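You operate a simulated robot arm through the tools that you are given. There is no shell and no other tool.

You are at the controls of a simulated robot arm. One attempt, no reset.

## Task
Open the air valve, switch the rig on and home it.
Fine: air valve before the main switch; stop button out and key on, then reset, then start. It ends homed and standing.

It is judged by the outcome, as a careful person would: the job done as asked, and still so three seconds after it is handed in. It fails if anything else is knocked over, pushed out of place, dropped, spilled or broken.

## Robot
A 6-joint arm with a two-finger parallel gripper, fixed in place. Base frame: the origin is on the floor under the middle of its stand, x ahead of it, y to its left, z up. Lengths are in cm, angles in degrees, forces in N, time in s.
With the tool pointing down near the work surface it reaches from about 26 to 68 cm from the base axis. Its first joint turns from -66.0 to 66.0 degrees. Payload 2.9 kg.
The TCP is the grasp point between the finger pads, 3 cm short of the fingertips. In the tool frame z runs along the fingers and y along their closing line. Largest opening 11 cm; finger width 2, thickness 1; the body of the gripper, 4.8 by 11.2 cm, starts 5.5 cm behind the TCP.
Orientation is that of the tool frame in the base frame, as [roll, pitch, yaw] about the fixed x, y, z axes, in that order (R = Rz(yaw) Ry(pitch) Rx(roll)). With the fingers straight down and closing along the base's y, the tool's x points along the base's -x, its y along +y and its z along -z.

## Interface
- The arm moves only by the tool drive_tool. Its argument "targets" is a list of rows, each a list of 7 numbers: the shift along the tool's x, y, z in cm, then the turn, a rotation vector about the tool's x, y, z in degrees, then the closure, from 0 (fully open) to 1 (shut). In form: [[tx, ty, tz, ax, ay, az, grip], ...]. A call has 1 to 20 rows; each row is the pose to reach, as a shift and turn from the pose commanded when the call began, along the tool's axes at that moment. Each row takes 0.2 s and may step no farther than 5 cm and 8.6 degrees from the row before; otherwise, or with a gripper value out of range, the whole call is refused. Where a pose cannot be reached the arm comes as near as it can. A force on the tool above 90 N (or 10 N above the force at the start of the call, whichever is more), or a blocked arm, ends the call early, and 0.2 s more pass. The fingers move at their own pace (about 10.8 cm/s each) and stop on an object; they squeeze with about 29 N. The grip force told is the motor's: it shows also when the fingers shut on nothing. Time passes only in rows, and 0.2 s behind the last, so rows that repeat a pose let the fingers close. It gives the time, the measured TCP pose, the force on the tool (base axes), the opening and the grip force at its end, in the units of the frame above (readings bear some noise), with the torque about the TCP (base axes, N m) and any sound that the robot's microphone picked up.
- Cameras (640 x 400 px; columns grow to the right, rows downward): "scene" is fixed at [8.16, 43.3, 140.01]; the picture's right is [-0.66, -0.75, 0.00], its down [-0.30, 0.27, -0.91] and it looks along [0.68, -0.61, -0.41] (base axes); focal length 349 px, centre (320, 200). "wrist" rides on the gripper at [7.2, 1.7, -10.3] in the tool frame; the picture's right is [-0.23, 0.97, 0.00], its down [-0.76, -0.18, -0.62] and it looks along [-0.61, -0.14, 0.78] (tool axes); focal length 222 px, centre (320, 200). There is no depth. A picture from a camera that has moved, and an enlarged one, comes with that camera's place and axes in the base frame and with its lens. The place of the scene camera against the robot may be out by one fixed shift of up to 1.2 cm in any direction.
- capture(camera): a new picture of that camera. The clock stands still meanwhile.
- inspect(camera, box): a new picture of the part [left, top, right, bottom] of that camera's present view, enlarged. The clock stands still meanwhile.
- close_job(): hands the job in; it is judged then, once.

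Nothing tells you positions but the pictures and the camera data. Unless the task says otherwise, let go and move clear before handing in.

The tools are called after "Emit:" by a JSON object that holds its "method" and its "body". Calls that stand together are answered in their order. drive_tool: Moves the arm, as the interface text tells. Its arguments: {"type":"object","properties":{"targets":{"type":"array","items":{"type":"array","items":{"type":"number"}}}},"required":["targets"]} The other tools are called the same way: capture (camera) takes a picture; inspect (camera, box) takes an enlarged picture of a part of a camera's view; close_job () hands the job in.

At the start:

```text
t: 0.0
position: [38.85, -0.25, 129.87]
tcp_rot: [179.9, 0.0, -179.9]
ft_force: [-0.5, -0.2, -0.6]
torque: [0.02, 0.02, 0.01]
finger_gap: 10.98
grasp_force: 0.0
```

scene: 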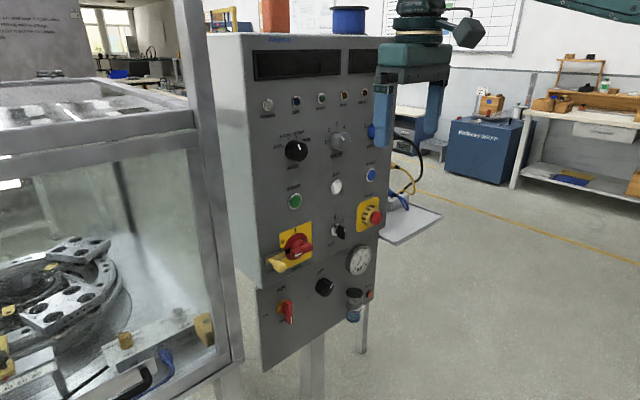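
wrist: 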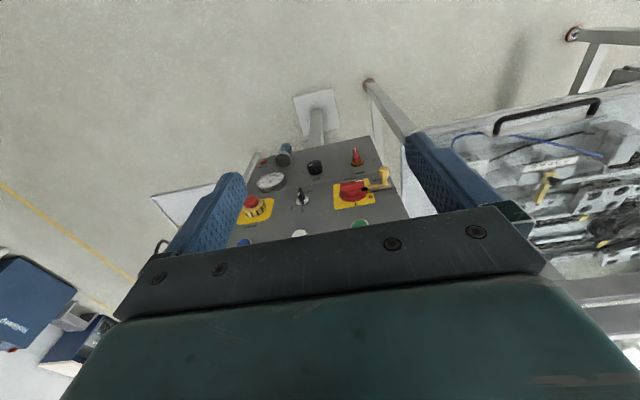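

The panel faces the robot, with a row of lamps, selectors, push buttons, a main switch with yellow lock/handle, a stop button, a gauge and an air valve. I will first look closer at each.

Emit:
{"method": "inspect", "body": {"camera": "scene", "box": [240, 40, 400, 140]}}

Emit:
{"method": "inspect", "body": {"camera": "scene", "box": [240, 120, 400, 220]}}

Emit:
{"method": "inspect", "body": {"camera": "scene", "box": [240, 190, 400, 290]}}

Emit:
{"method": "inspect", "body": {"camera": "scene", "box": [240, 240, 400, 340]}}

Emit:
{"method": "inspect", "body": {"camera": "wrist", "box": [230, 120, 430, 245]}}

Emit:
{"method": "inspect", "body": {"camera": "scene", "box": [0, 10, 100, 90]}}

```text
4.00 times, centred on (320, 90) of scene
camera zoom: at [8.16, 43.3, 140.01], right [-0.66, -0.75, 0.0], down [-0.3, 0.27, -0.91], along [0.68, -0.61, -0.41], focal length 1395 px, centre (320, 640)
```

zoom: 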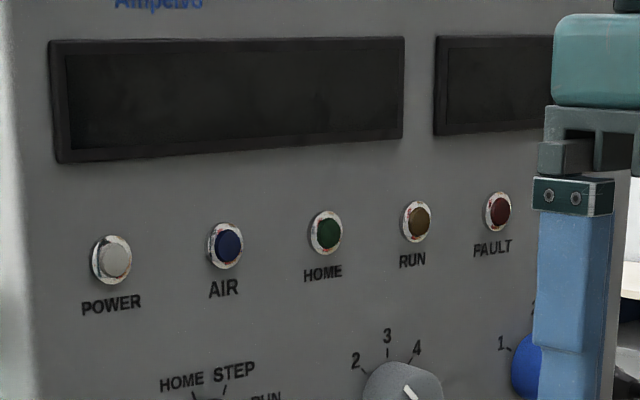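

```text
4.00 times, centred on (320, 170) of scene
camera zoom: at [8.16, 43.3, 140.01], right [-0.66, -0.75, 0.0], down [-0.3, 0.27, -0.91], along [0.68, -0.61, -0.41], focal length 1395 px, centre (320, 320)
```

zoom: 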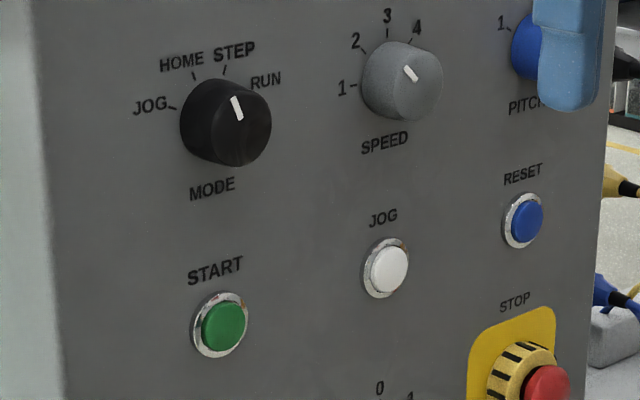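

```text
4.00 times, centred on (320, 240) of scene
camera zoom: at [8.16, 43.3, 140.01], right [-0.66, -0.75, 0.0], down [-0.3, 0.27, -0.91], along [0.68, -0.61, -0.41], focal length 1395 px, centre (320, 40)
```

zoom: 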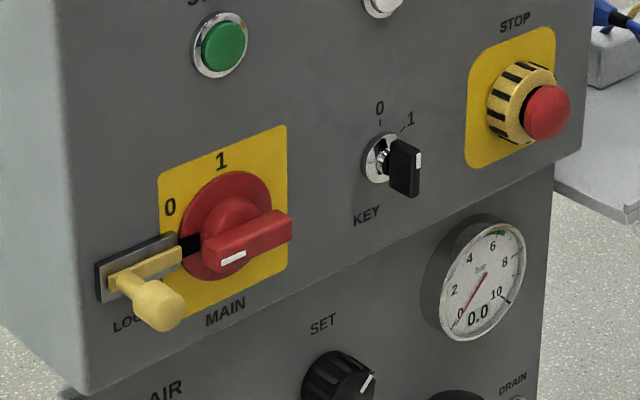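

```text
4.00 times, centred on (320, 290) of scene
camera zoom: at [8.16, 43.3, 140.01], right [-0.66, -0.75, 0.0], down [-0.3, 0.27, -0.91], along [0.68, -0.61, -0.41], focal length 1395 px, centre (320, -160)
```

zoom: 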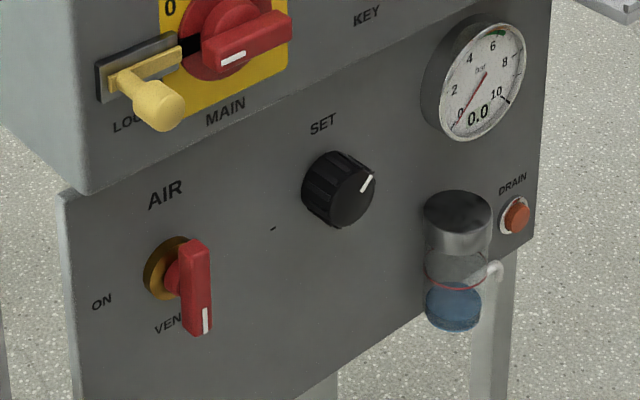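

```text
3.20 times, centred on (330, 182) of wrist
camera zoom: at [31.49, 1.37, 140.24], right [0.23, 0.97, 0.0], down [0.76, -0.18, 0.62], along [0.61, -0.14, -0.78], focal length 711 px, centre (288, 256)
```

zoom: 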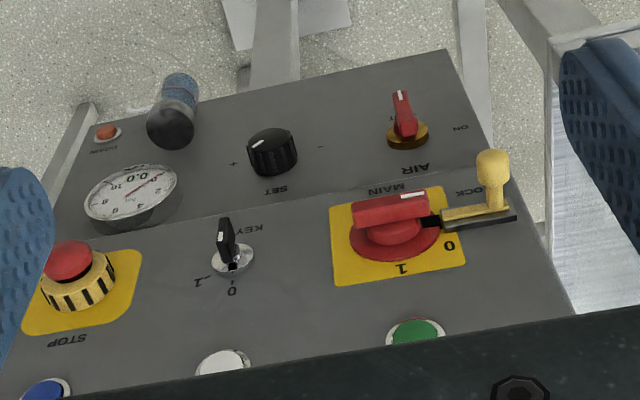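

```text
5.00 times, centred on (50, 50) of scene
camera zoom: at [8.16, 43.3, 140.01], right [-0.66, -0.75, 0.0], down [-0.3, 0.27, -0.91], along [0.68, -0.61, -0.41], focal length 1744 px, centre (1670, 950)
```

zoom: 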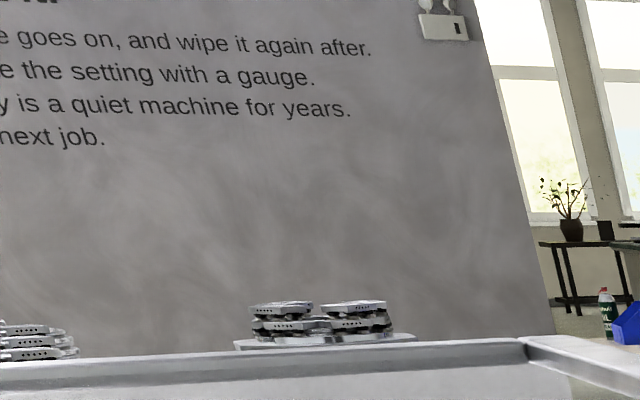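

The panel faces the arm at roughly x≈65, with AIR valve at VENT, MAIN at 0 with a yellow LOCK handle, KEY near 0, STOP and MODE to check. I will tilt the tool up toward the panel in steps to get straight-on wrist views.

Emit:
{"method": "drive_tool", "body": {"targets": [[0, 0, 1, 0, -8.5, 0, 0], [0, 0, 2, 0, -17, 0, 0], [0, 0, 3, 0, -25.5, 0, 0], [0, 0, 4, 0, -34, 0, 0], [0, 0, 5, 0, -42.5, 0, 0], [0, 0, 5, 0, -50, 0, 0]]}}

```text
t: 1.4
position: [38.85, -0.25, 124.85]
tcp_rot: [-180.0, 50.1, 180.0]
ft_force: [-0.4, 0.3, -0.3]
torque: [0.0, 0.01, 0.0]
finger_gap: 10.98
grasp_force: 0.1
```

Emit:
{"method": "capture", "body": {"camera": "wrist"}}

Emit:
{"method": "capture", "body": {"camera": "scene"}}

```text
taken
camera wrist: at [26.13, 1.39, 125.94], right [0.15, 0.97, 0.17], down [0.01, -0.18, 0.98], along [0.99, -0.14, -0.04], focal length 222 px, centre (320, 200)
```

wrist: 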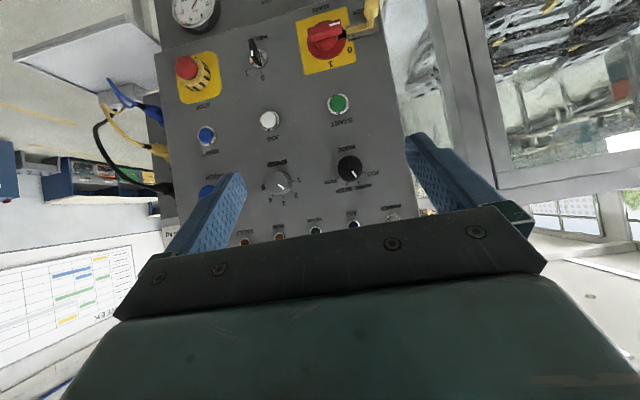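

```text
taken
```

scene: 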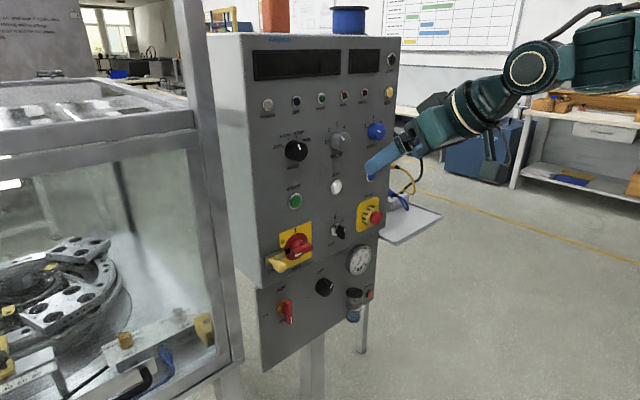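

Emit:
{"method": "inspect", "body": {"camera": "wrist", "box": [150, 0, 310, 100]}}

Emit:
{"method": "inspect", "body": {"camera": "wrist", "box": [240, 0, 400, 100]}}

Emit:
{"method": "inspect", "body": {"camera": "wrist", "box": [150, 80, 310, 180]}}

Emit:
{"method": "inspect", "body": {"camera": "wrist", "box": [260, 80, 420, 180]}}

Emit:
{"method": "inspect", "body": {"camera": "wrist", "box": [220, 150, 420, 275]}}

Emit:
{"method": "inspect", "body": {"camera": "scene", "box": [240, 30, 420, 142]}}

Emit:
{"method": "inspect", "body": {"camera": "scene", "box": [260, 110, 420, 210]}}

```text
4.00 times, centred on (230, 50) of wrist
camera zoom: at [26.13, 1.39, 125.94], right [0.15, 0.97, 0.17], down [0.01, -0.18, 0.98], along [0.99, -0.14, -0.04], focal length 888 px, centre (680, 800)
```

zoom: 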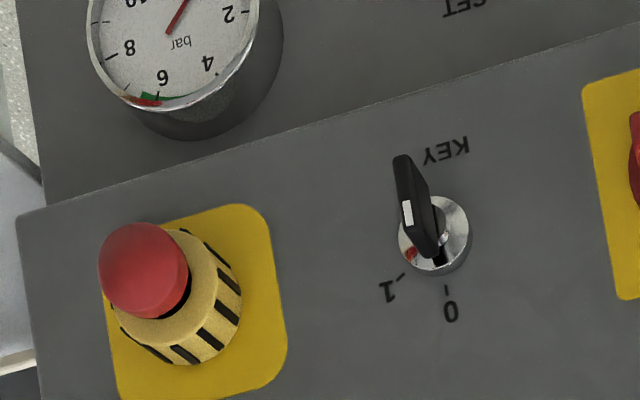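

```text
4.00 times, centred on (320, 50) of wrist
camera zoom: at [26.13, 1.39, 125.94], right [0.15, 0.97, 0.17], down [0.01, -0.18, 0.98], along [0.99, -0.14, -0.04], focal length 888 px, centre (320, 800)
```

zoom: 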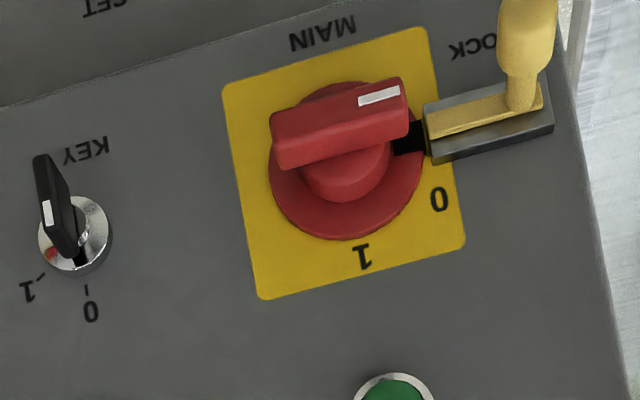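

```text
4.00 times, centred on (230, 130) of wrist
camera zoom: at [26.13, 1.39, 125.94], right [0.15, 0.97, 0.17], down [0.01, -0.18, 0.98], along [0.99, -0.14, -0.04], focal length 888 px, centre (680, 480)
```

zoom: 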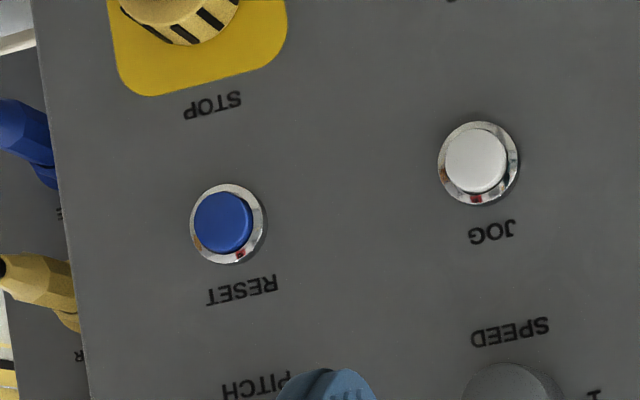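

```text
4.00 times, centred on (340, 130) of wrist
camera zoom: at [26.13, 1.39, 125.94], right [0.15, 0.97, 0.17], down [0.01, -0.18, 0.98], along [0.99, -0.14, -0.04], focal length 888 px, centre (240, 480)
```

zoom: 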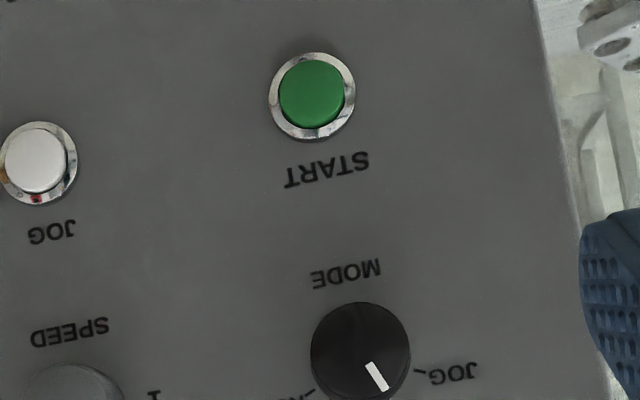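

```text
3.20 times, centred on (320, 212) of wrist
camera zoom: at [26.13, 1.39, 125.94], right [0.15, 0.97, 0.17], down [0.01, -0.18, 0.98], along [0.99, -0.14, -0.04], focal length 711 px, centre (320, 160)
```

zoom: 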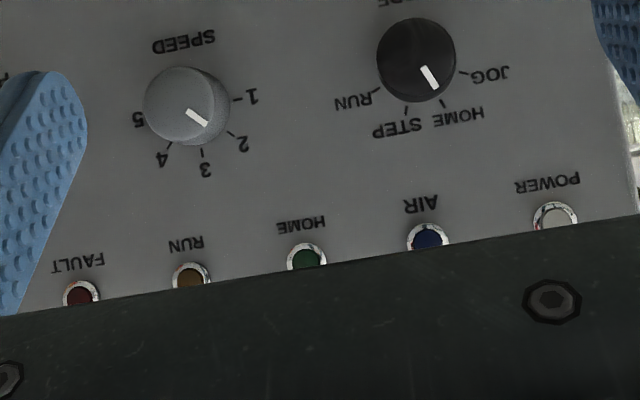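

```text
3.56 times, centred on (330, 86) of scene
camera zoom: at [8.16, 43.3, 140.01], right [-0.66, -0.75, 0.0], down [-0.3, 0.27, -0.91], along [0.68, -0.61, -0.41], focal length 1240 px, centre (284, 605)
```

zoom: 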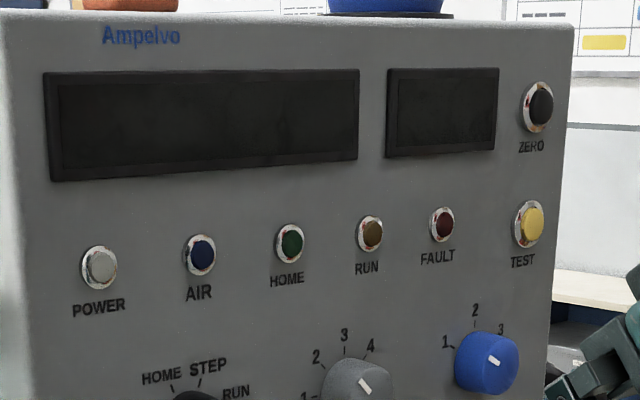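

```text
4.00 times, centred on (340, 160) of scene
camera zoom: at [8.16, 43.3, 140.01], right [-0.66, -0.75, 0.0], down [-0.3, 0.27, -0.91], along [0.68, -0.61, -0.41], focal length 1395 px, centre (240, 360)
```

zoom: 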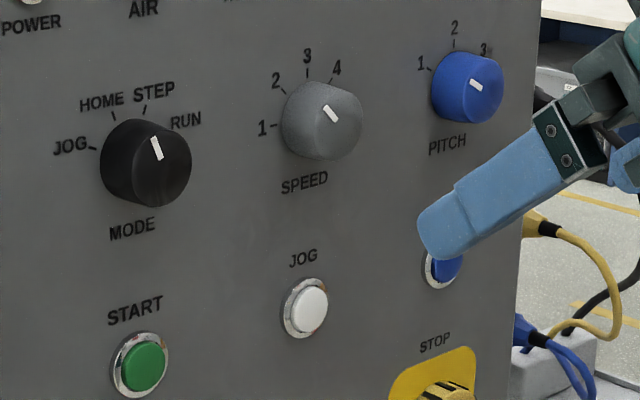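

The MODE knob already points at HOME. I'll lower the wrist camera to around z≈97 for a closer look at the lock, main switch, key, stop and valve.

Emit:
{"method": "drive_tool", "body": {"targets": [[3.15, 0, 3.51, 0, 0, 0, 0], [6.3, 0, 7.02, 0, 0, 0, 0], [9.44, 0, 10.53, 0, 0, 0, 0], [12.59, 0, 14.05, 0, 0, 0, 0], [15.73, 0, 17.56, 0, 0, 0, 0], [18.88, 0, 21.07, 0, 0, 0, 0]]}}

Emit:
{"method": "capture", "body": {"camera": "wrist"}}

Emit:
{"method": "capture", "body": {"camera": "scene"}}

```text
t: 2.8
position: [42.72, -0.13, 97.08]
tcp_rot: [180.0, 50.1, -180.0]
ft_force: [0.5, -1.2, 0.3]
torque: [0.02, 0.03, 0.04]
finger_gap: 11.0
grasp_force: 0.0
```

```text
taken
camera wrist: at [29.97, 1.4, 98.09], right [0.15, 0.97, 0.17], down [0.01, -0.18, 0.98], along [0.99, -0.14, -0.04], focal length 222 px, centre (320, 200)
```

wrist: 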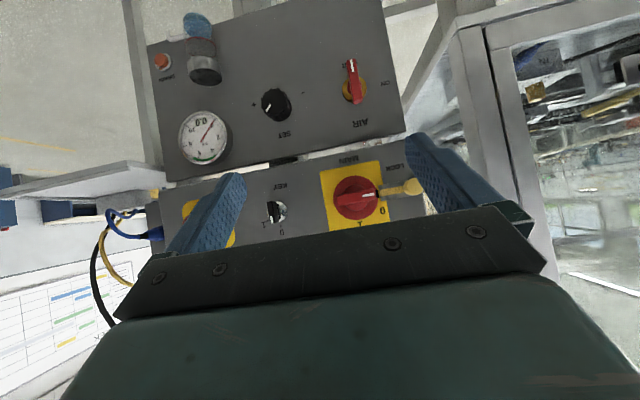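

```text
taken
```

scene: 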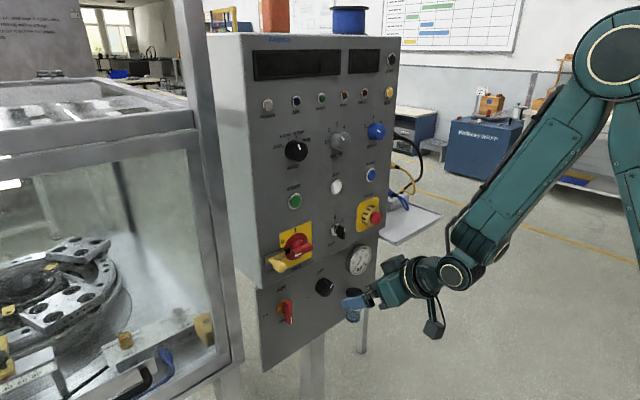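

Emit:
{"method": "inspect", "body": {"camera": "wrist", "box": [240, 150, 440, 275]}}

Emit:
{"method": "inspect", "body": {"camera": "wrist", "box": [240, 30, 440, 155]}}

Emit:
{"method": "inspect", "body": {"camera": "wrist", "box": [140, 0, 300, 100]}}

Emit:
{"method": "inspect", "body": {"camera": "wrist", "box": [240, 160, 320, 210]}}

Emit:
{"method": "inspect", "body": {"camera": "wrist", "box": [130, 100, 290, 200]}}

Emit:
{"method": "inspect", "body": {"camera": "scene", "box": [260, 210, 320, 280]}}

Emit:
{"method": "inspect", "body": {"camera": "scene", "box": [320, 195, 390, 245]}}

```text
3.20 times, centred on (340, 212) of wrist
camera zoom: at [29.97, 1.4, 98.09], right [0.15, 0.97, 0.17], down [0.01, -0.18, 0.98], along [0.99, -0.14, -0.04], focal length 711 px, centre (256, 160)
```

zoom: 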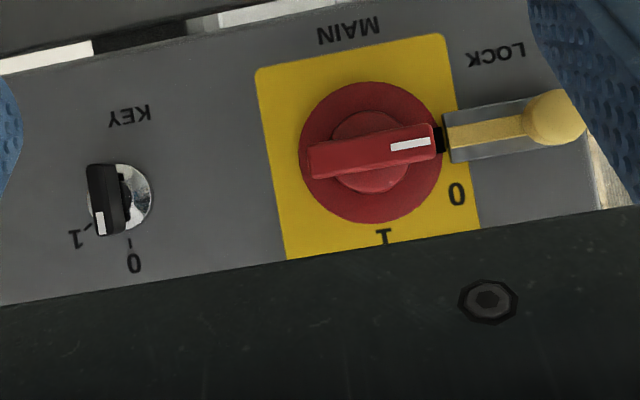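

```text
3.20 times, centred on (340, 92) of wrist
camera zoom: at [29.97, 1.4, 98.09], right [0.15, 0.97, 0.17], down [0.01, -0.18, 0.98], along [0.99, -0.14, -0.04], focal length 711 px, centre (256, 544)
```

zoom: 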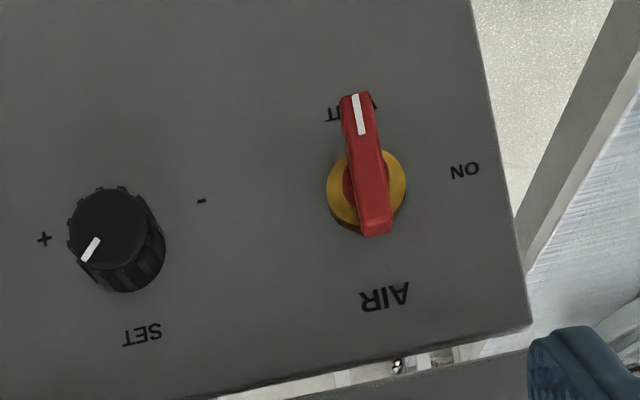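

```text
4.00 times, centred on (220, 50) of wrist
camera zoom: at [29.97, 1.4, 98.09], right [0.15, 0.97, 0.17], down [0.01, -0.18, 0.98], along [0.99, -0.14, -0.04], focal length 888 px, centre (720, 800)
```

zoom: 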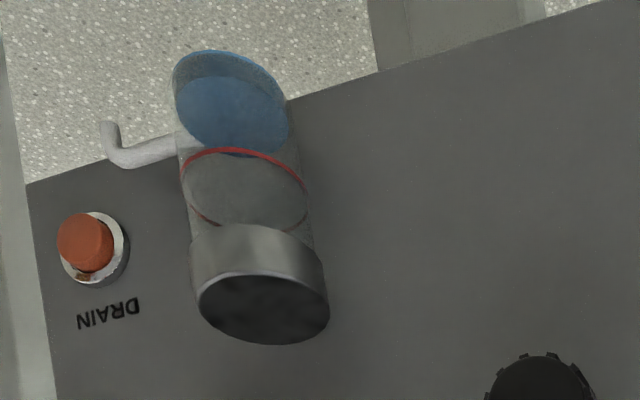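

```text
8.00 times, centred on (280, 185) of wrist
camera zoom: at [29.97, 1.4, 98.09], right [0.15, 0.97, 0.17], down [0.01, -0.18, 0.98], along [0.99, -0.14, -0.04], focal length 1777 px, centre (640, 320)
```

zoom: 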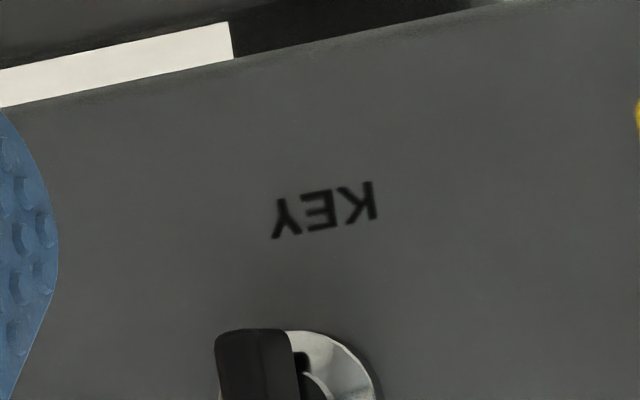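

```text
4.00 times, centred on (210, 150) of wrist
camera zoom: at [29.97, 1.4, 98.09], right [0.15, 0.97, 0.17], down [0.01, -0.18, 0.98], along [0.99, -0.14, -0.04], focal length 888 px, centre (760, 400)
```

zoom: 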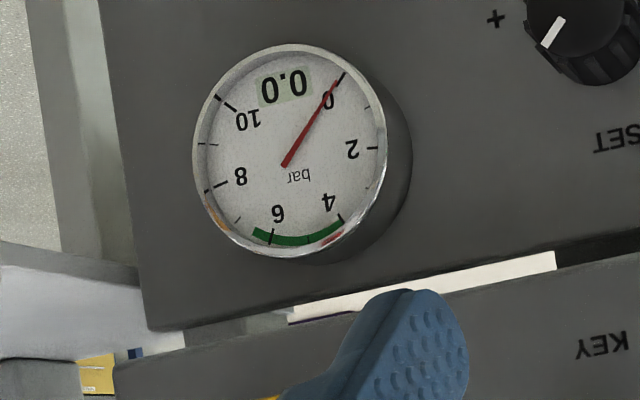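

```text
5.71 times, centred on (290, 245) of scene
camera zoom: at [8.16, 43.3, 140.01], right [-0.66, -0.75, 0.0], down [-0.3, 0.27, -0.91], along [0.68, -0.61, -0.41], focal length 1993 px, centre (491, -57)
```

zoom: 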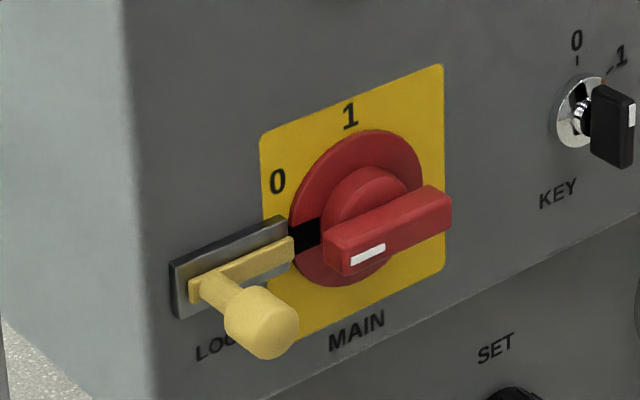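

```text
8.00 times, centred on (355, 220) of scene
camera zoom: at [8.16, 43.3, 140.01], right [-0.66, -0.75, 0.0], down [-0.3, 0.27, -0.91], along [0.68, -0.61, -0.41], focal length 2790 px, centre (40, 40)
```

zoom: 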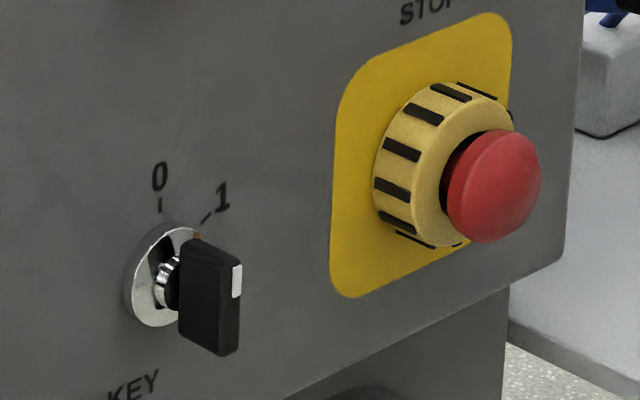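

Stereo from the wrist views puts the upper panel at x≈64.3 and the lower one at x≈66.9. The AIR handle points down to VENT, centred near (63.7, 4.9, 80.0), and MAIN is at about (61.3, 1.9, 97.5). The key is at (y −10.5, z 97.5), START at (1.9, 109.3) and RESET at (−22.9, 109.1). Next I'll level the tool in front of the AIR handle.

Emit:
{"method": "drive_tool", "body": {"targets": [[1.19, 0.83, 3.02, 0, -6.7, 0, 0.5], [2.38, 1.67, 6.03, 0, -13.4, 0, 0.5], [3.58, 2.5, 9.05, 0, -20.05, 0, 0.5], [4.77, 3.33, 12.07, 0, -26.7, 0, 0.5], [5.96, 4.17, 15.08, 0, -33.4, 0, 0.5], [7.15, 5.0, 18.1, 0, -40.1, 0, 0.5], [7.15, 5.0, 18.1, 0, -40.1, 0, 0.5]]}}

Emit:
{"method": "capture", "body": {"camera": "wrist"}}

Emit:
{"method": "capture", "body": {"camera": "scene"}}

```text
t: 4.4
position: [60.72, 5.6, 80.01]
tcp_rot: [-154.0, 90.0, -154.0]
ft_force: [0.4, 0.2, 0.6]
torque: [-0.02, 0.02, 0.02]
finger_gap: 5.5
grasp_force: 0.1
out of reach, approached as far as the arm can: row 3, 4, 5, 6, 7
```

```text
taken
camera wrist: at [50.38, 7.19, 72.81], right [0.0, 0.97, 0.23], down [-0.62, -0.18, 0.76], along [0.78, -0.14, 0.61], focal length 222 px, centre (320, 200)
```

wrist: 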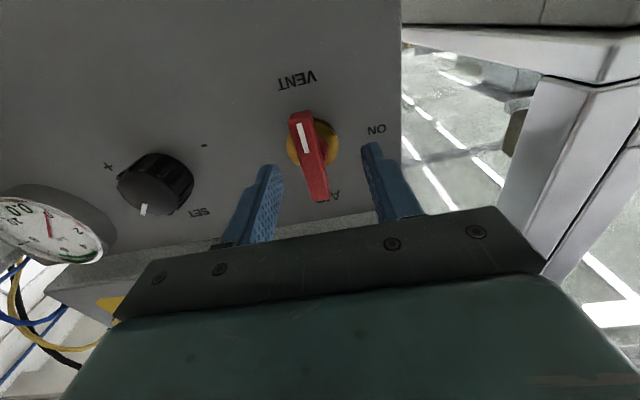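

```text
taken
```

scene: 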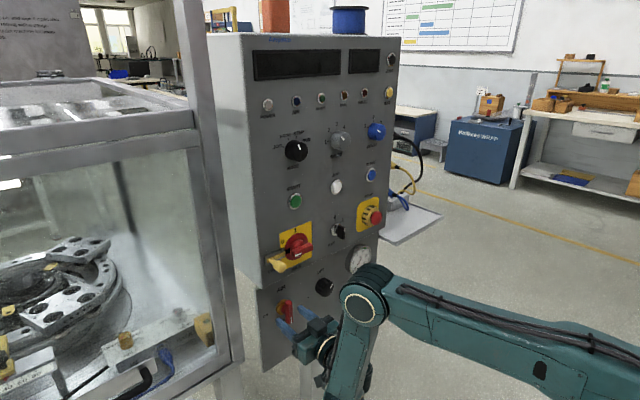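

The arm could only level out at x≈60.7 here, with the open fingers already either side of the AIR handle. I'll make a small sideways centring move to see how commands now relate to the measured pose.

Emit:
{"method": "drive_tool", "body": {"targets": [[0, -0.35, 0, 0, 0, 0, 0.5], [0, -0.7, 0, 0, 0, 0, 0.5]]}}

Emit:
{"method": "inspect", "body": {"camera": "wrist", "box": [220, 60, 420, 220]}}

Emit:
{"method": "inspect", "body": {"camera": "scene", "box": [250, 270, 370, 370]}}

```text
t: 5.0
position: [60.69, 4.69, 80.02]
tcp_rot: [60.6, 90.0, 60.6]
ft_force: [-0.6, -0.3, 0.5]
torque: [-0.03, 0.0, -0.01]
finger_gap: 5.5
grasp_force: 0.0
```

```text
2.50 times, centred on (320, 140) of wrist
camera zoom: at [50.42, 6.34, 72.89], right [0.0, 0.97, 0.23], down [-0.62, -0.18, 0.76], along [0.78, -0.14, 0.61], focal length 555 px, centre (320, 350)
```

zoom: 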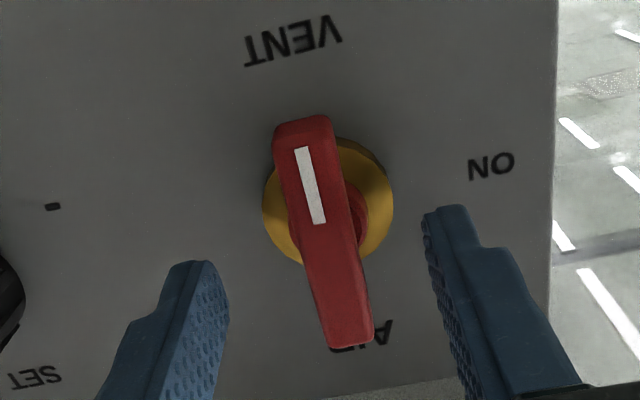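

```text
4.00 times, centred on (310, 320) of scene
camera zoom: at [8.16, 43.3, 140.01], right [-0.66, -0.75, 0.0], down [-0.3, 0.27, -0.91], along [0.68, -0.61, -0.41], focal length 1395 px, centre (360, -280)
```

zoom: 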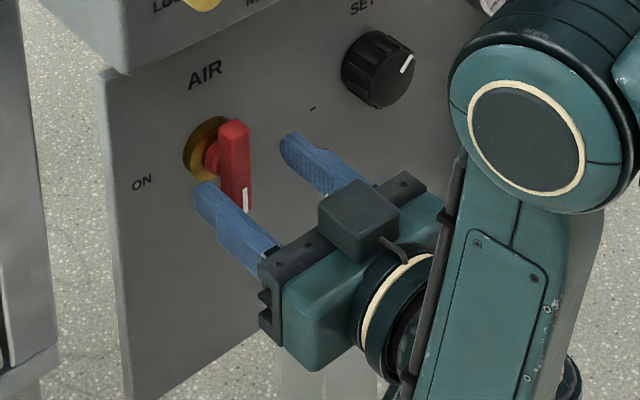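

Commands act from the reached pose, and the fingers straddle the AIR handle. I'll go forward 1.2 cm and close on it.

Emit:
{"method": "drive_tool", "body": {"targets": [[0.1, 0.15, 0.6, 0, 0, 0, 0.5], [0.1, 0.15, 1.2, 0, 0, 0, 0.5], [0.1, 0.15, 1.2, 0, 0, 0, 0.8], [0.1, 0.15, 1.2, 0, 0, 0, 1], [0.1, 0.15, 1.2, 0, 0, 0, 1]]}}

Emit:
{"method": "inspect", "body": {"camera": "wrist", "box": [220, 60, 420, 220]}}

```text
t: 6.2
position: [61.69, 4.97, 80.1]
tcp_rot: [25.8, 89.9, 26.0]
ft_force: [2.2, 13.3, -5.0]
torque: [0.05, 0.06, 0.21]
finger_gap: 1.46
grasp_force: 44.8
```

```text
2.50 times, centred on (320, 140) of wrist
camera zoom: at [51.27, 6.58, 72.84], right [0.0, 0.97, 0.23], down [-0.62, -0.18, 0.76], along [0.78, -0.14, 0.61], focal length 555 px, centre (320, 350)
```

zoom: 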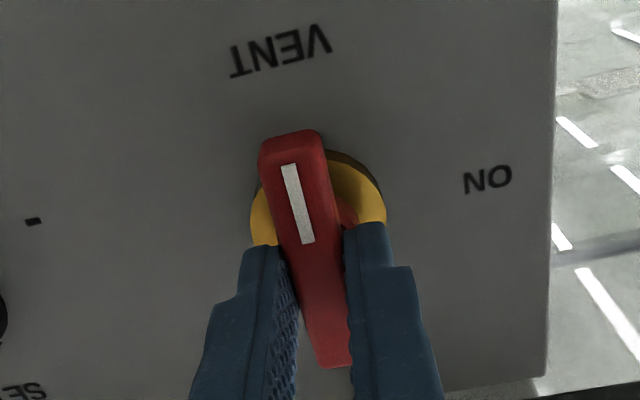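

Gripped (gap 1.46). Turning the AIR handle clockwise from VENT toward ON, first half.

Emit:
{"method": "drive_tool", "body": {"targets": [[0.05, 0.1, 0, 0, 0, 7.5, 1], [0.1, 0.1, 0, 0, 0, 15, 1], [0.1, 0.1, 0, 0, 0, 22.5, 1], [0.1, 0.1, 0, 0, 0, 30, 1], [0.1, 0.1, 0, 0, 0, 37.5, 1], [0.1, 0.1, 0, 0, 0, 45, 1]]}}

Emit:
{"method": "capture", "body": {"camera": "wrist"}}

Emit:
{"method": "inspect", "body": {"camera": "scene", "box": [250, 230, 410, 370]}}

```text
t: 7.6
position: [61.65, 4.82, 80.2]
tcp_rot: [89.6, 44.8, 89.9]
ft_force: [24.7, 18.0, -5.2]
torque: [0.02, -0.17, -0.11]
finger_gap: 1.5
grasp_force: 45.2
```

```text
taken
camera wrist: at [51.24, 11.11, 76.13], right [0.0, 0.53, 0.85], down [-0.62, -0.67, 0.41], along [0.78, -0.53, 0.33], focal length 222 px, centre (320, 200)
```

wrist: 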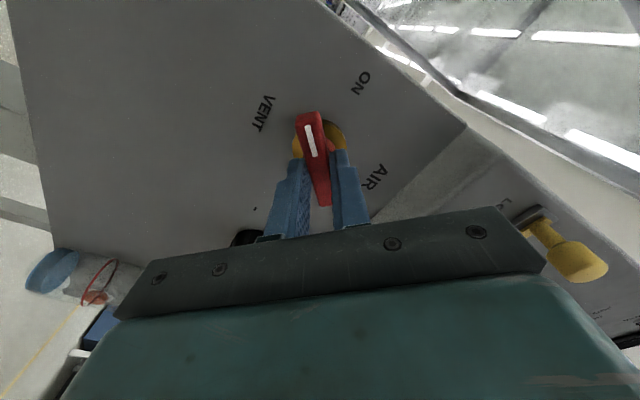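

```text
2.86 times, centred on (330, 300) of scene
camera zoom: at [8.22, 43.35, 139.99], right [-0.66, -0.75, 0.0], down [-0.3, 0.27, -0.91], along [0.68, -0.61, -0.41], focal length 996 px, centre (291, -86)
```

zoom: 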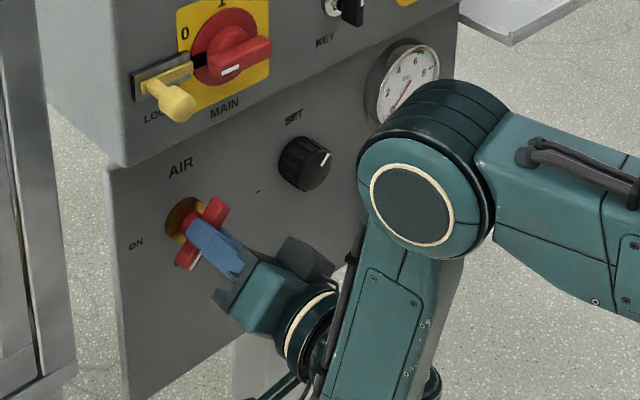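

The handle is at 45° and follows well, with a mild axial push, so I'll ease back slightly and finish the turn to ON.

Emit:
{"method": "drive_tool", "body": {"targets": [[0, 0, -0.1, 0, 0, 7.5, 1], [0, 0, -0.15, 0, 0, 15, 1], [0, 0, -0.15, 0, 0, 22.5, 1], [0, 0, -0.15, 0, 0, 30, 1], [0, 0, -0.15, 0, 0, 37.5, 1], [0, 0, -0.15, 0, 0, 45, 1]]}}

Emit:
{"method": "capture", "body": {"camera": "wrist"}}

Emit:
{"method": "inspect", "body": {"camera": "scene", "box": [250, 230, 410, 370]}}

Emit:
{"method": "inspect", "body": {"camera": "scene", "box": [240, 40, 400, 140]}}

```text
t: 9.0
position: [61.46, 4.7, 79.94]
tcp_rot: [89.9, -0.2, 89.9]
ft_force: [26.4, 8.0, -8.4]
torque: [-0.18, 0.42, 0.87]
finger_gap: 1.48
grasp_force: 44.9
```

```text
taken
camera wrist: at [51.07, 11.9, 81.64], right [0.0, -0.23, 0.97], down [-0.62, -0.76, -0.18], along [0.78, -0.61, -0.14], focal length 222 px, centre (320, 200)
```

wrist: 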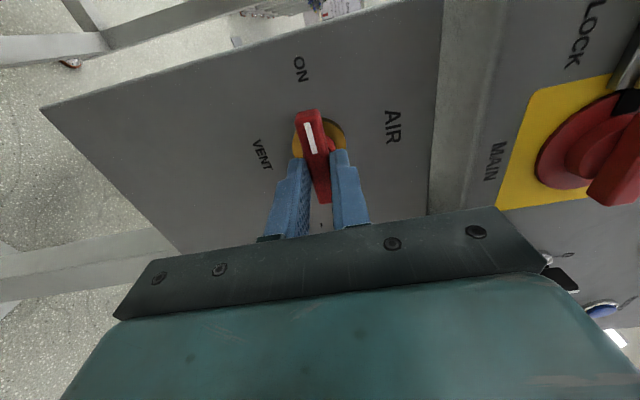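

```text
2.86 times, centred on (330, 300) of scene
camera zoom: at [8.23, 43.32, 140.0], right [-0.66, -0.75, 0.0], down [-0.3, 0.27, -0.91], along [0.68, -0.61, -0.41], focal length 996 px, centre (291, -86)
```

zoom: 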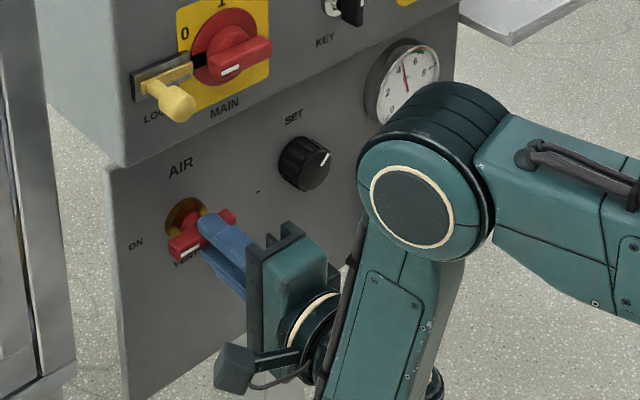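

```text
4.00 times, centred on (320, 90) of scene
camera zoom: at [8.23, 43.32, 140.0], right [-0.66, -0.75, 0.0], down [-0.3, 0.27, -0.91], along [0.68, -0.61, -0.41], focal length 1395 px, centre (320, 640)
```

zoom: 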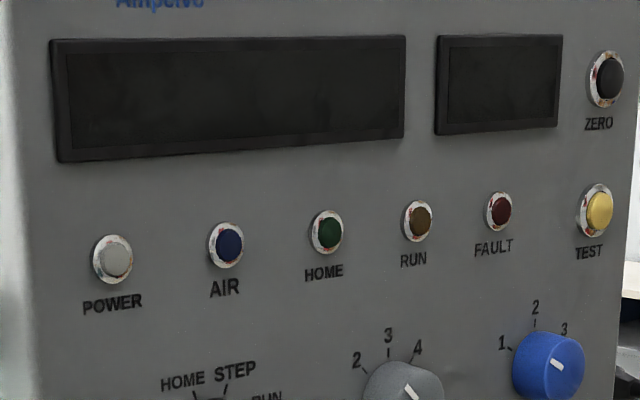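

AIR handle is at ON and the gauge is rising into the green. I'll open the fingers and draw straight back as far as possible.

Emit:
{"method": "drive_tool", "body": {"targets": [[0, 0, 0, 0, 0, 0, 0.6], [0, 0, 0, 0, 0, 0, 0.6], [0, 0, -0.5, 0, 0, 0, 0.6], [0, 0, -1.0, 0, 0, 0, 0.6], [0, 0, -1.5, 0, 0, 0, 0.6], [0, 0, -2.0, 0, 0, 0, 0.6]]}}

Emit:
{"method": "inspect", "body": {"camera": "scene", "box": [250, 230, 410, 370]}}

```text
t: 10.4
position: [60.91, 4.85, 80.11]
tcp_rot: [89.9, 0.0, 90.1]
ft_force: [0.6, -1.5, 0.1]
torque: [0.01, 0.0, 0.0]
finger_gap: 4.39
grasp_force: 0.1
out of reach, approached as far as the arm can: row 4, 5, 6
```

```text
2.86 times, centred on (330, 300) of scene
camera zoom: at [8.16, 43.3, 140.01], right [-0.66, -0.75, 0.0], down [-0.3, 0.27, -0.91], along [0.68, -0.61, -0.41], focal length 996 px, centre (291, -86)
```

zoom: 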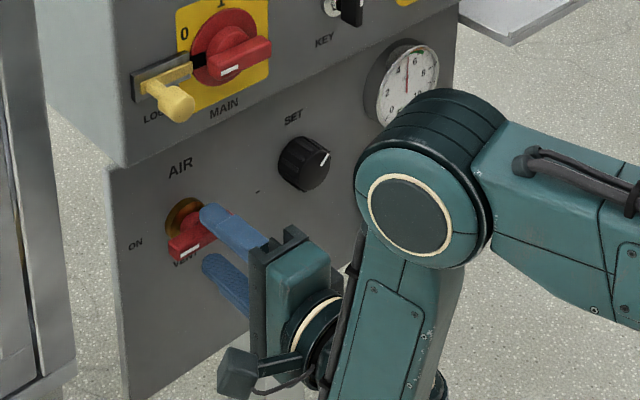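

Fingers are clear of the handle but the arm can't retreat level at this height. I'll slide right past the handle's end, then tilt the tool down while backing away.

Emit:
{"method": "drive_tool", "body": {"targets": [[-1.8, 0, 0, 0, 0, 0, 0.6], [-3.6, 0, 0, 0, 0, 0, 0.6], [-5.4, 0, 0, 0, 0, 0, 0.6]]}}

```text
t: 11.2
position: [60.85, -0.51, 80.02]
tcp_rot: [89.9, 0.1, 89.9]
ft_force: [0.1, 0.4, -0.7]
torque: [0.03, -0.02, -0.01]
finger_gap: 4.41
grasp_force: 0.0
```

Emit:
{"method": "drive_tool", "body": {"targets": [[0, 0.7, -1, 7.5, 0, 0, 0.6], [0, 2, -3, 15, 0, 0, 0.6], [0, 4, -5, 22.5, 0, 0, 0.6], [0, 6, -8, 30, 0, 0, 0.6], [0, 8, -11, 37.5, 0, 0, 0.6], [0, 10, -12, 45, 0, 0, 0.6]]}}

Emit:
{"method": "capture", "body": {"camera": "scene"}}

Emit:
{"method": "inspect", "body": {"camera": "scene", "box": [240, 230, 400, 330]}}

```text
t: 12.6
position: [48.84, -0.7, 90.08]
tcp_rot: [135.0, -0.1, 89.9]
ft_force: [-0.1, 0.4, 0.7]
torque: [0.01, -0.03, -0.03]
finger_gap: 4.4
grasp_force: 0.0
out of reach, approached as far as the arm can: row 1
```

```text
taken
```

scene: 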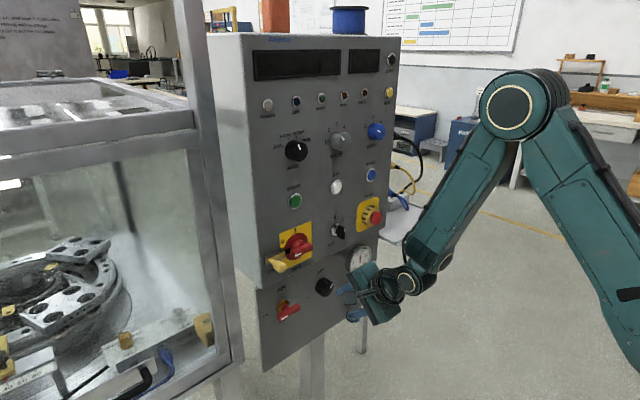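

```text
4.00 times, centred on (320, 280) of scene
camera zoom: at [8.15, 43.3, 140.01], right [-0.66, -0.75, 0.0], down [-0.3, 0.27, -0.91], along [0.68, -0.61, -0.41], focal length 1395 px, centre (320, -120)
```

zoom: 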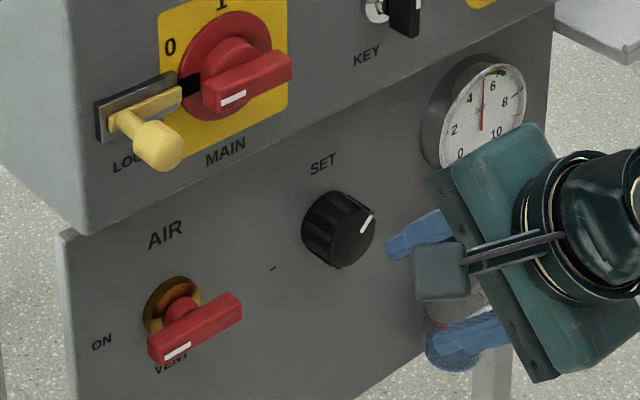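

AIR is ON and the gauge reads about 5.5 bar in the green. Now I'll lift a little and roll the tool by −180° so it can take the MAIN handle at −90° and turn it to 0°.

Emit:
{"method": "drive_tool", "body": {"targets": [[0, 0.4, -0.64, 0, 0, -8.2, 0.6], [0, 0.8, -1.28, 0, 0, -16.4, 0.6], [0, 1.2, -1.92, 0, 0, -24.6, 0.6], [0, 1.6, -2.56, 0, 0, -32.8, 0.6], [0, 2.0, -3.2, 0, 0, -41, 0.6], [0, 2.4, -3.84, 0, 0, -49.2, 0.6], [0, 2.8, -4.5, 0, 0, -57.4, 0.6], [0, 3.2, -5.14, 0, 0, -65.6, 0.6], [0, 3.6, -5.78, 0, 0, -73.8, 0.6], [0, 4.0, -6.4, 0, 0, -82, 0.6], [0, 4.24, -7.07, 0, 0, -90, 0.6]]}}

Emit:
{"method": "drive_tool", "body": {"targets": [[0, 0, 0, 0, 0, -8.2, 0.6], [0, 0, 0, 0, 0, -16.4, 0.6], [0, 0, 0, 0, 0, -24.6, 0.6], [0, 0, 0, 0, 0, -32.8, 0.6], [0, 0, 0, 0, 0, -41, 0.6], [0, 0, 0, 0, 0, -49.2, 0.6], [0, 0, 0, 0, 0, -57.4, 0.6], [0, 0, 0, 0, 0, -65.6, 0.6], [0, 0, 0, 0, 0, -73.8, 0.6], [0, 0, 0, 0, 0, -82, 0.6], [0, 0, 0, 0, 0, -90, 0.6]]}}

Emit:
{"method": "capture", "body": {"camera": "wrist"}}

Emit:
{"method": "capture", "body": {"camera": "scene"}}

```text
t: 15.0
position: [46.84, -0.65, 97.99]
tcp_rot: [-179.8, 45.0, -179.8]
ft_force: [-0.3, 0.1, 0.0]
torque: [0.02, -0.01, 0.0]
finger_gap: 4.39
grasp_force: 0.1
```

```text
t: 17.4
position: [46.87, -0.57, 98.09]
tcp_rot: [-134.8, -0.1, -89.9]
ft_force: [-0.5, 0.3, -0.2]
torque: [0.03, -0.01, -0.01]
finger_gap: 4.41
grasp_force: 0.1
```

```text
taken
camera wrist: at [38.32, -8.02, 104.04], right [-0.69, 0.23, -0.69], down [-0.32, 0.76, 0.56], along [0.65, 0.61, -0.45], focal length 222 px, centre (320, 200)
```

wrist: 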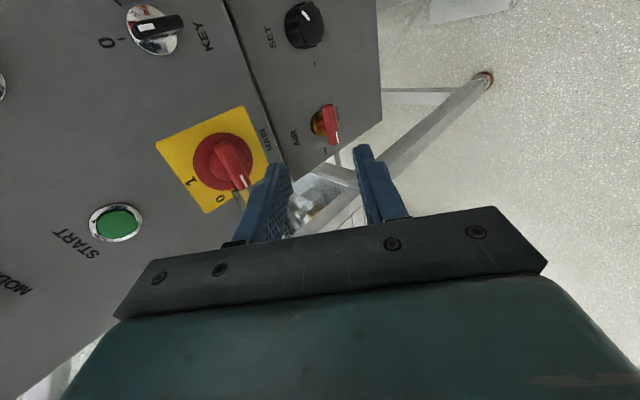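

```text
taken
```

scene: 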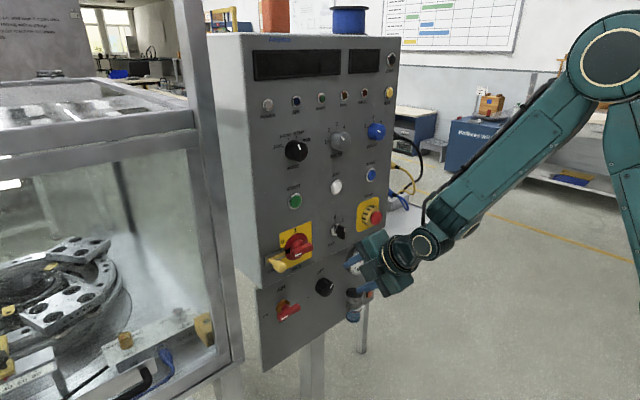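

Now level the tool in front of the MAIN handle at about (55.5, 1.85, 97.5), with the fingers above and below the bar.

Emit:
{"method": "drive_tool", "body": {"targets": [[-0.4, -0.96, 1.07, 7.5, 0, 0, 0.6], [-0.8, -1.91, 2.14, 15, 0, 0, 0.6], [-1.2, -2.87, 3.2, 22.5, 0, 0, 0.6], [-1.6, -3.82, 4.3, 30, 0, 0, 0.6], [-2.0, -4.78, 5.36, 37.5, 0, 0, 0.6], [-2.42, -5.73, 6.43, 45, 0, 0, 0.6]]}}

Emit:
{"method": "capture", "body": {"camera": "wrist"}}

Emit:
{"method": "inspect", "body": {"camera": "scene", "box": [240, 190, 400, 290]}}

```text
t: 18.8
position: [55.09, 0.55, 97.38]
tcp_rot: [-94.5, 0.1, -91.3]
ft_force: [0.7, 0.5, 0.7]
torque: [0.01, 0.04, 0.03]
finger_gap: 4.41
grasp_force: 0.1
out of reach, approached as far as the arm can: row 6
```

```text
taken
camera wrist: at [44.4, -6.52, 96.4], right [-0.07, 0.23, -0.97], down [-0.59, 0.78, 0.23], along [0.81, 0.59, 0.08], focal length 222 px, centre (320, 200)
```

wrist: 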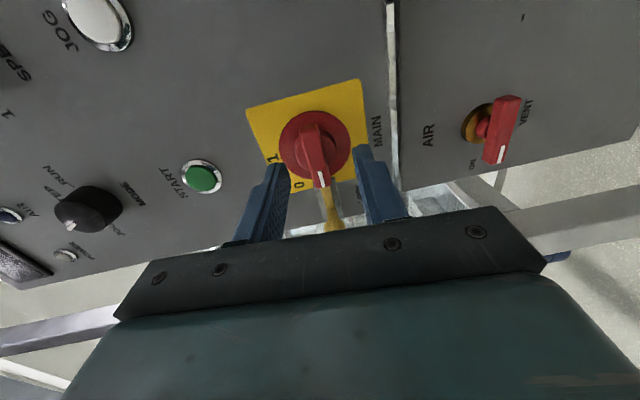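

```text
4.00 times, centred on (320, 240) of scene
camera zoom: at [8.15, 43.31, 140.01], right [-0.66, -0.75, 0.0], down [-0.3, 0.27, -0.91], along [0.68, -0.61, -0.41], focal length 1395 px, centre (320, 40)
```

zoom: 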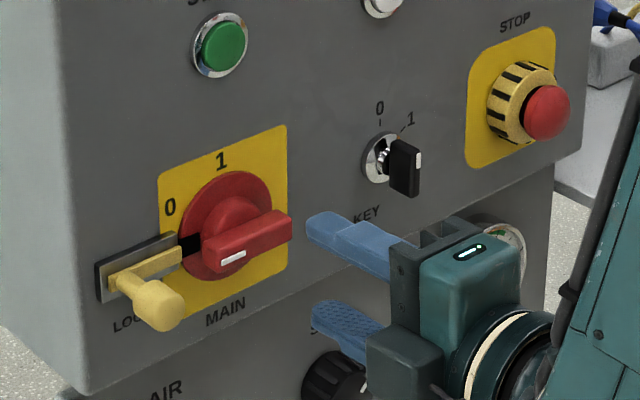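

Nearly level at x≈55. I'll move forward to x≈57.5, level fully and centre on the handle.

Emit:
{"method": "drive_tool", "body": {"targets": [[-0.68, -0.15, 1.18, 2.2, -0.6, 0, 0.6], [-1.35, -0.31, 2.35, 4.5, -1.3, 0, 0.6]]}}

Emit:
{"method": "inspect", "body": {"camera": "wrist", "box": [220, 60, 420, 220]}}

Emit:
{"method": "inspect", "body": {"camera": "scene", "box": [240, 190, 400, 290]}}

```text
t: 19.4
position: [57.41, 1.76, 97.43]
tcp_rot: [-89.9, 0.1, -90.2]
ft_force: [-0.2, -0.5, 0.3]
torque: [-0.01, 0.02, 0.02]
finger_gap: 4.4
grasp_force: 0.1
```

```text
2.50 times, centred on (320, 140) of wrist
camera zoom: at [47.03, -5.48, 95.7], right [0.0, 0.23, -0.97], down [-0.62, 0.76, 0.18], along [0.78, 0.6, 0.14], focal length 555 px, centre (320, 350)
```

zoom: 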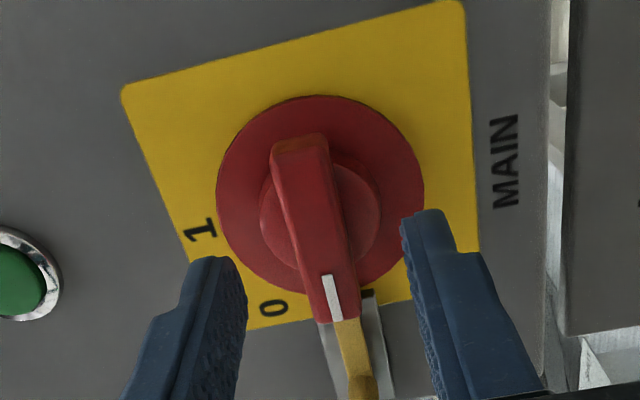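

```text
4.00 times, centred on (320, 240) of scene
camera zoom: at [8.16, 43.3, 140.01], right [-0.66, -0.75, 0.0], down [-0.3, 0.27, -0.91], along [0.68, -0.61, -0.41], focal length 1395 px, centre (320, 40)
```

zoom: 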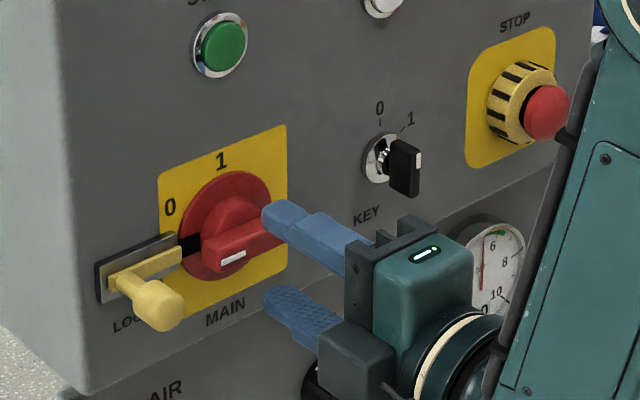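

Well aligned with the MAIN bar. Moving in 1.9 cm and closing.

Emit:
{"method": "drive_tool", "body": {"targets": [[0, 0, 0.95, 0, 0, 0, 0.6], [0, 0, 1.9, 0, 0, 0, 0.6], [0, 0, 1.9, 0, 0, 0, 0.9], [0, 0, 1.9, 0, 0, 0, 1], [0, 0, 1.9, 0, 0, 0, 1]]}}

Emit:
{"method": "inspect", "body": {"camera": "wrist", "box": [220, 60, 420, 220]}}

```text
t: 20.6
position: [59.32, 1.7, 97.53]
tcp_rot: [-89.8, 0.1, -90.2]
ft_force: [0.8, 0.7, 3.5]
torque: [-0.01, -0.03, 0.18]
finger_gap: 1.58
grasp_force: 45.0
```

```text
2.50 times, centred on (320, 140) of wrist
camera zoom: at [48.99, -5.55, 95.74], right [0.0, 0.23, -0.97], down [-0.62, 0.76, 0.18], along [0.78, 0.6, 0.14], focal length 555 px, centre (320, 350)
```

zoom: 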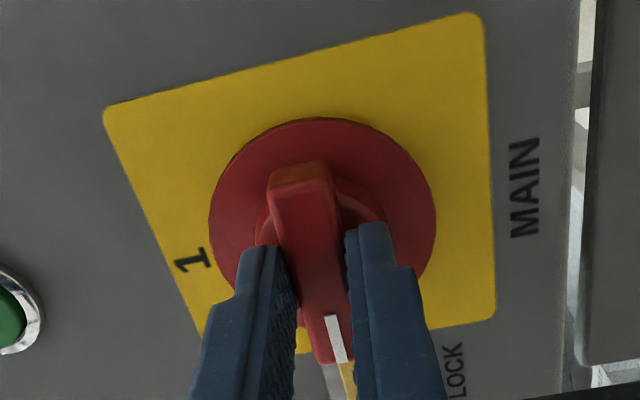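

MAIN handle is gripped. A small test turn first, to see whether the lock bolt blocks it.

Emit:
{"method": "drive_tool", "body": {"targets": [[0, 0, 0, 0, 0, 4, 1], [0, 0, 0, 0, 0, 8, 1], [0, 0, 0, 0, 0, 12, 1]]}}

Emit:
{"method": "inspect", "body": {"camera": "wrist", "box": [220, 60, 420, 220]}}

Emit:
{"method": "inspect", "body": {"camera": "scene", "box": [240, 190, 400, 290]}}

```text
t: 21.4
position: [59.34, 1.68, 97.37]
tcp_rot: [-89.9, 12.0, -90.1]
ft_force: [4.1, 6.0, 6.7]
torque: [-0.02, 0.2, -1.17]
finger_gap: 1.59
grasp_force: 44.6
```

```text
2.50 times, centred on (320, 140) of wrist
camera zoom: at [48.99, -5.03, 94.2], right [0.0, 0.43, -0.9], down [-0.62, 0.71, 0.33], along [0.78, 0.56, 0.27], focal length 555 px, centre (320, 350)
```

zoom: 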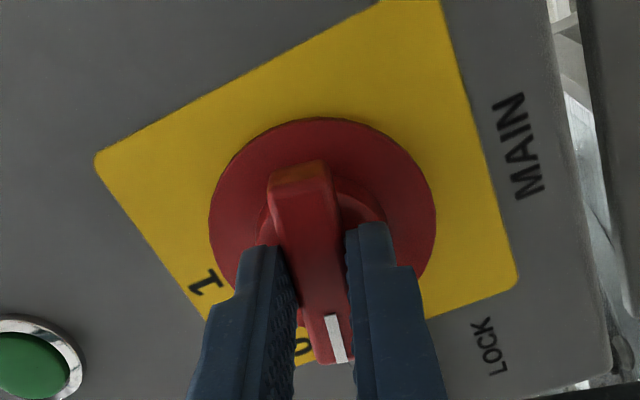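

```text
4.00 times, centred on (320, 240) of scene
camera zoom: at [8.15, 43.32, 140.0], right [-0.66, -0.75, 0.0], down [-0.3, 0.27, -0.91], along [0.68, -0.61, -0.41], focal length 1395 px, centre (320, 40)
```

zoom: 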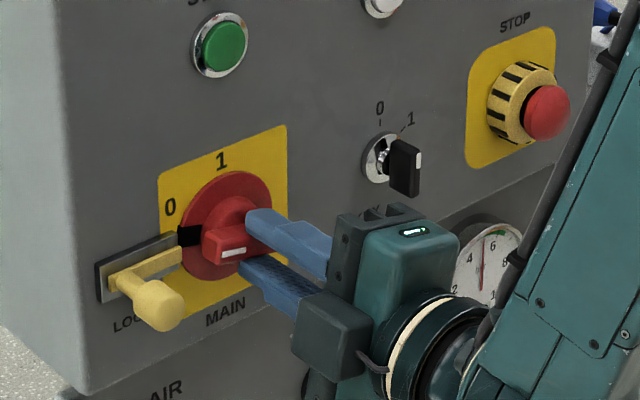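

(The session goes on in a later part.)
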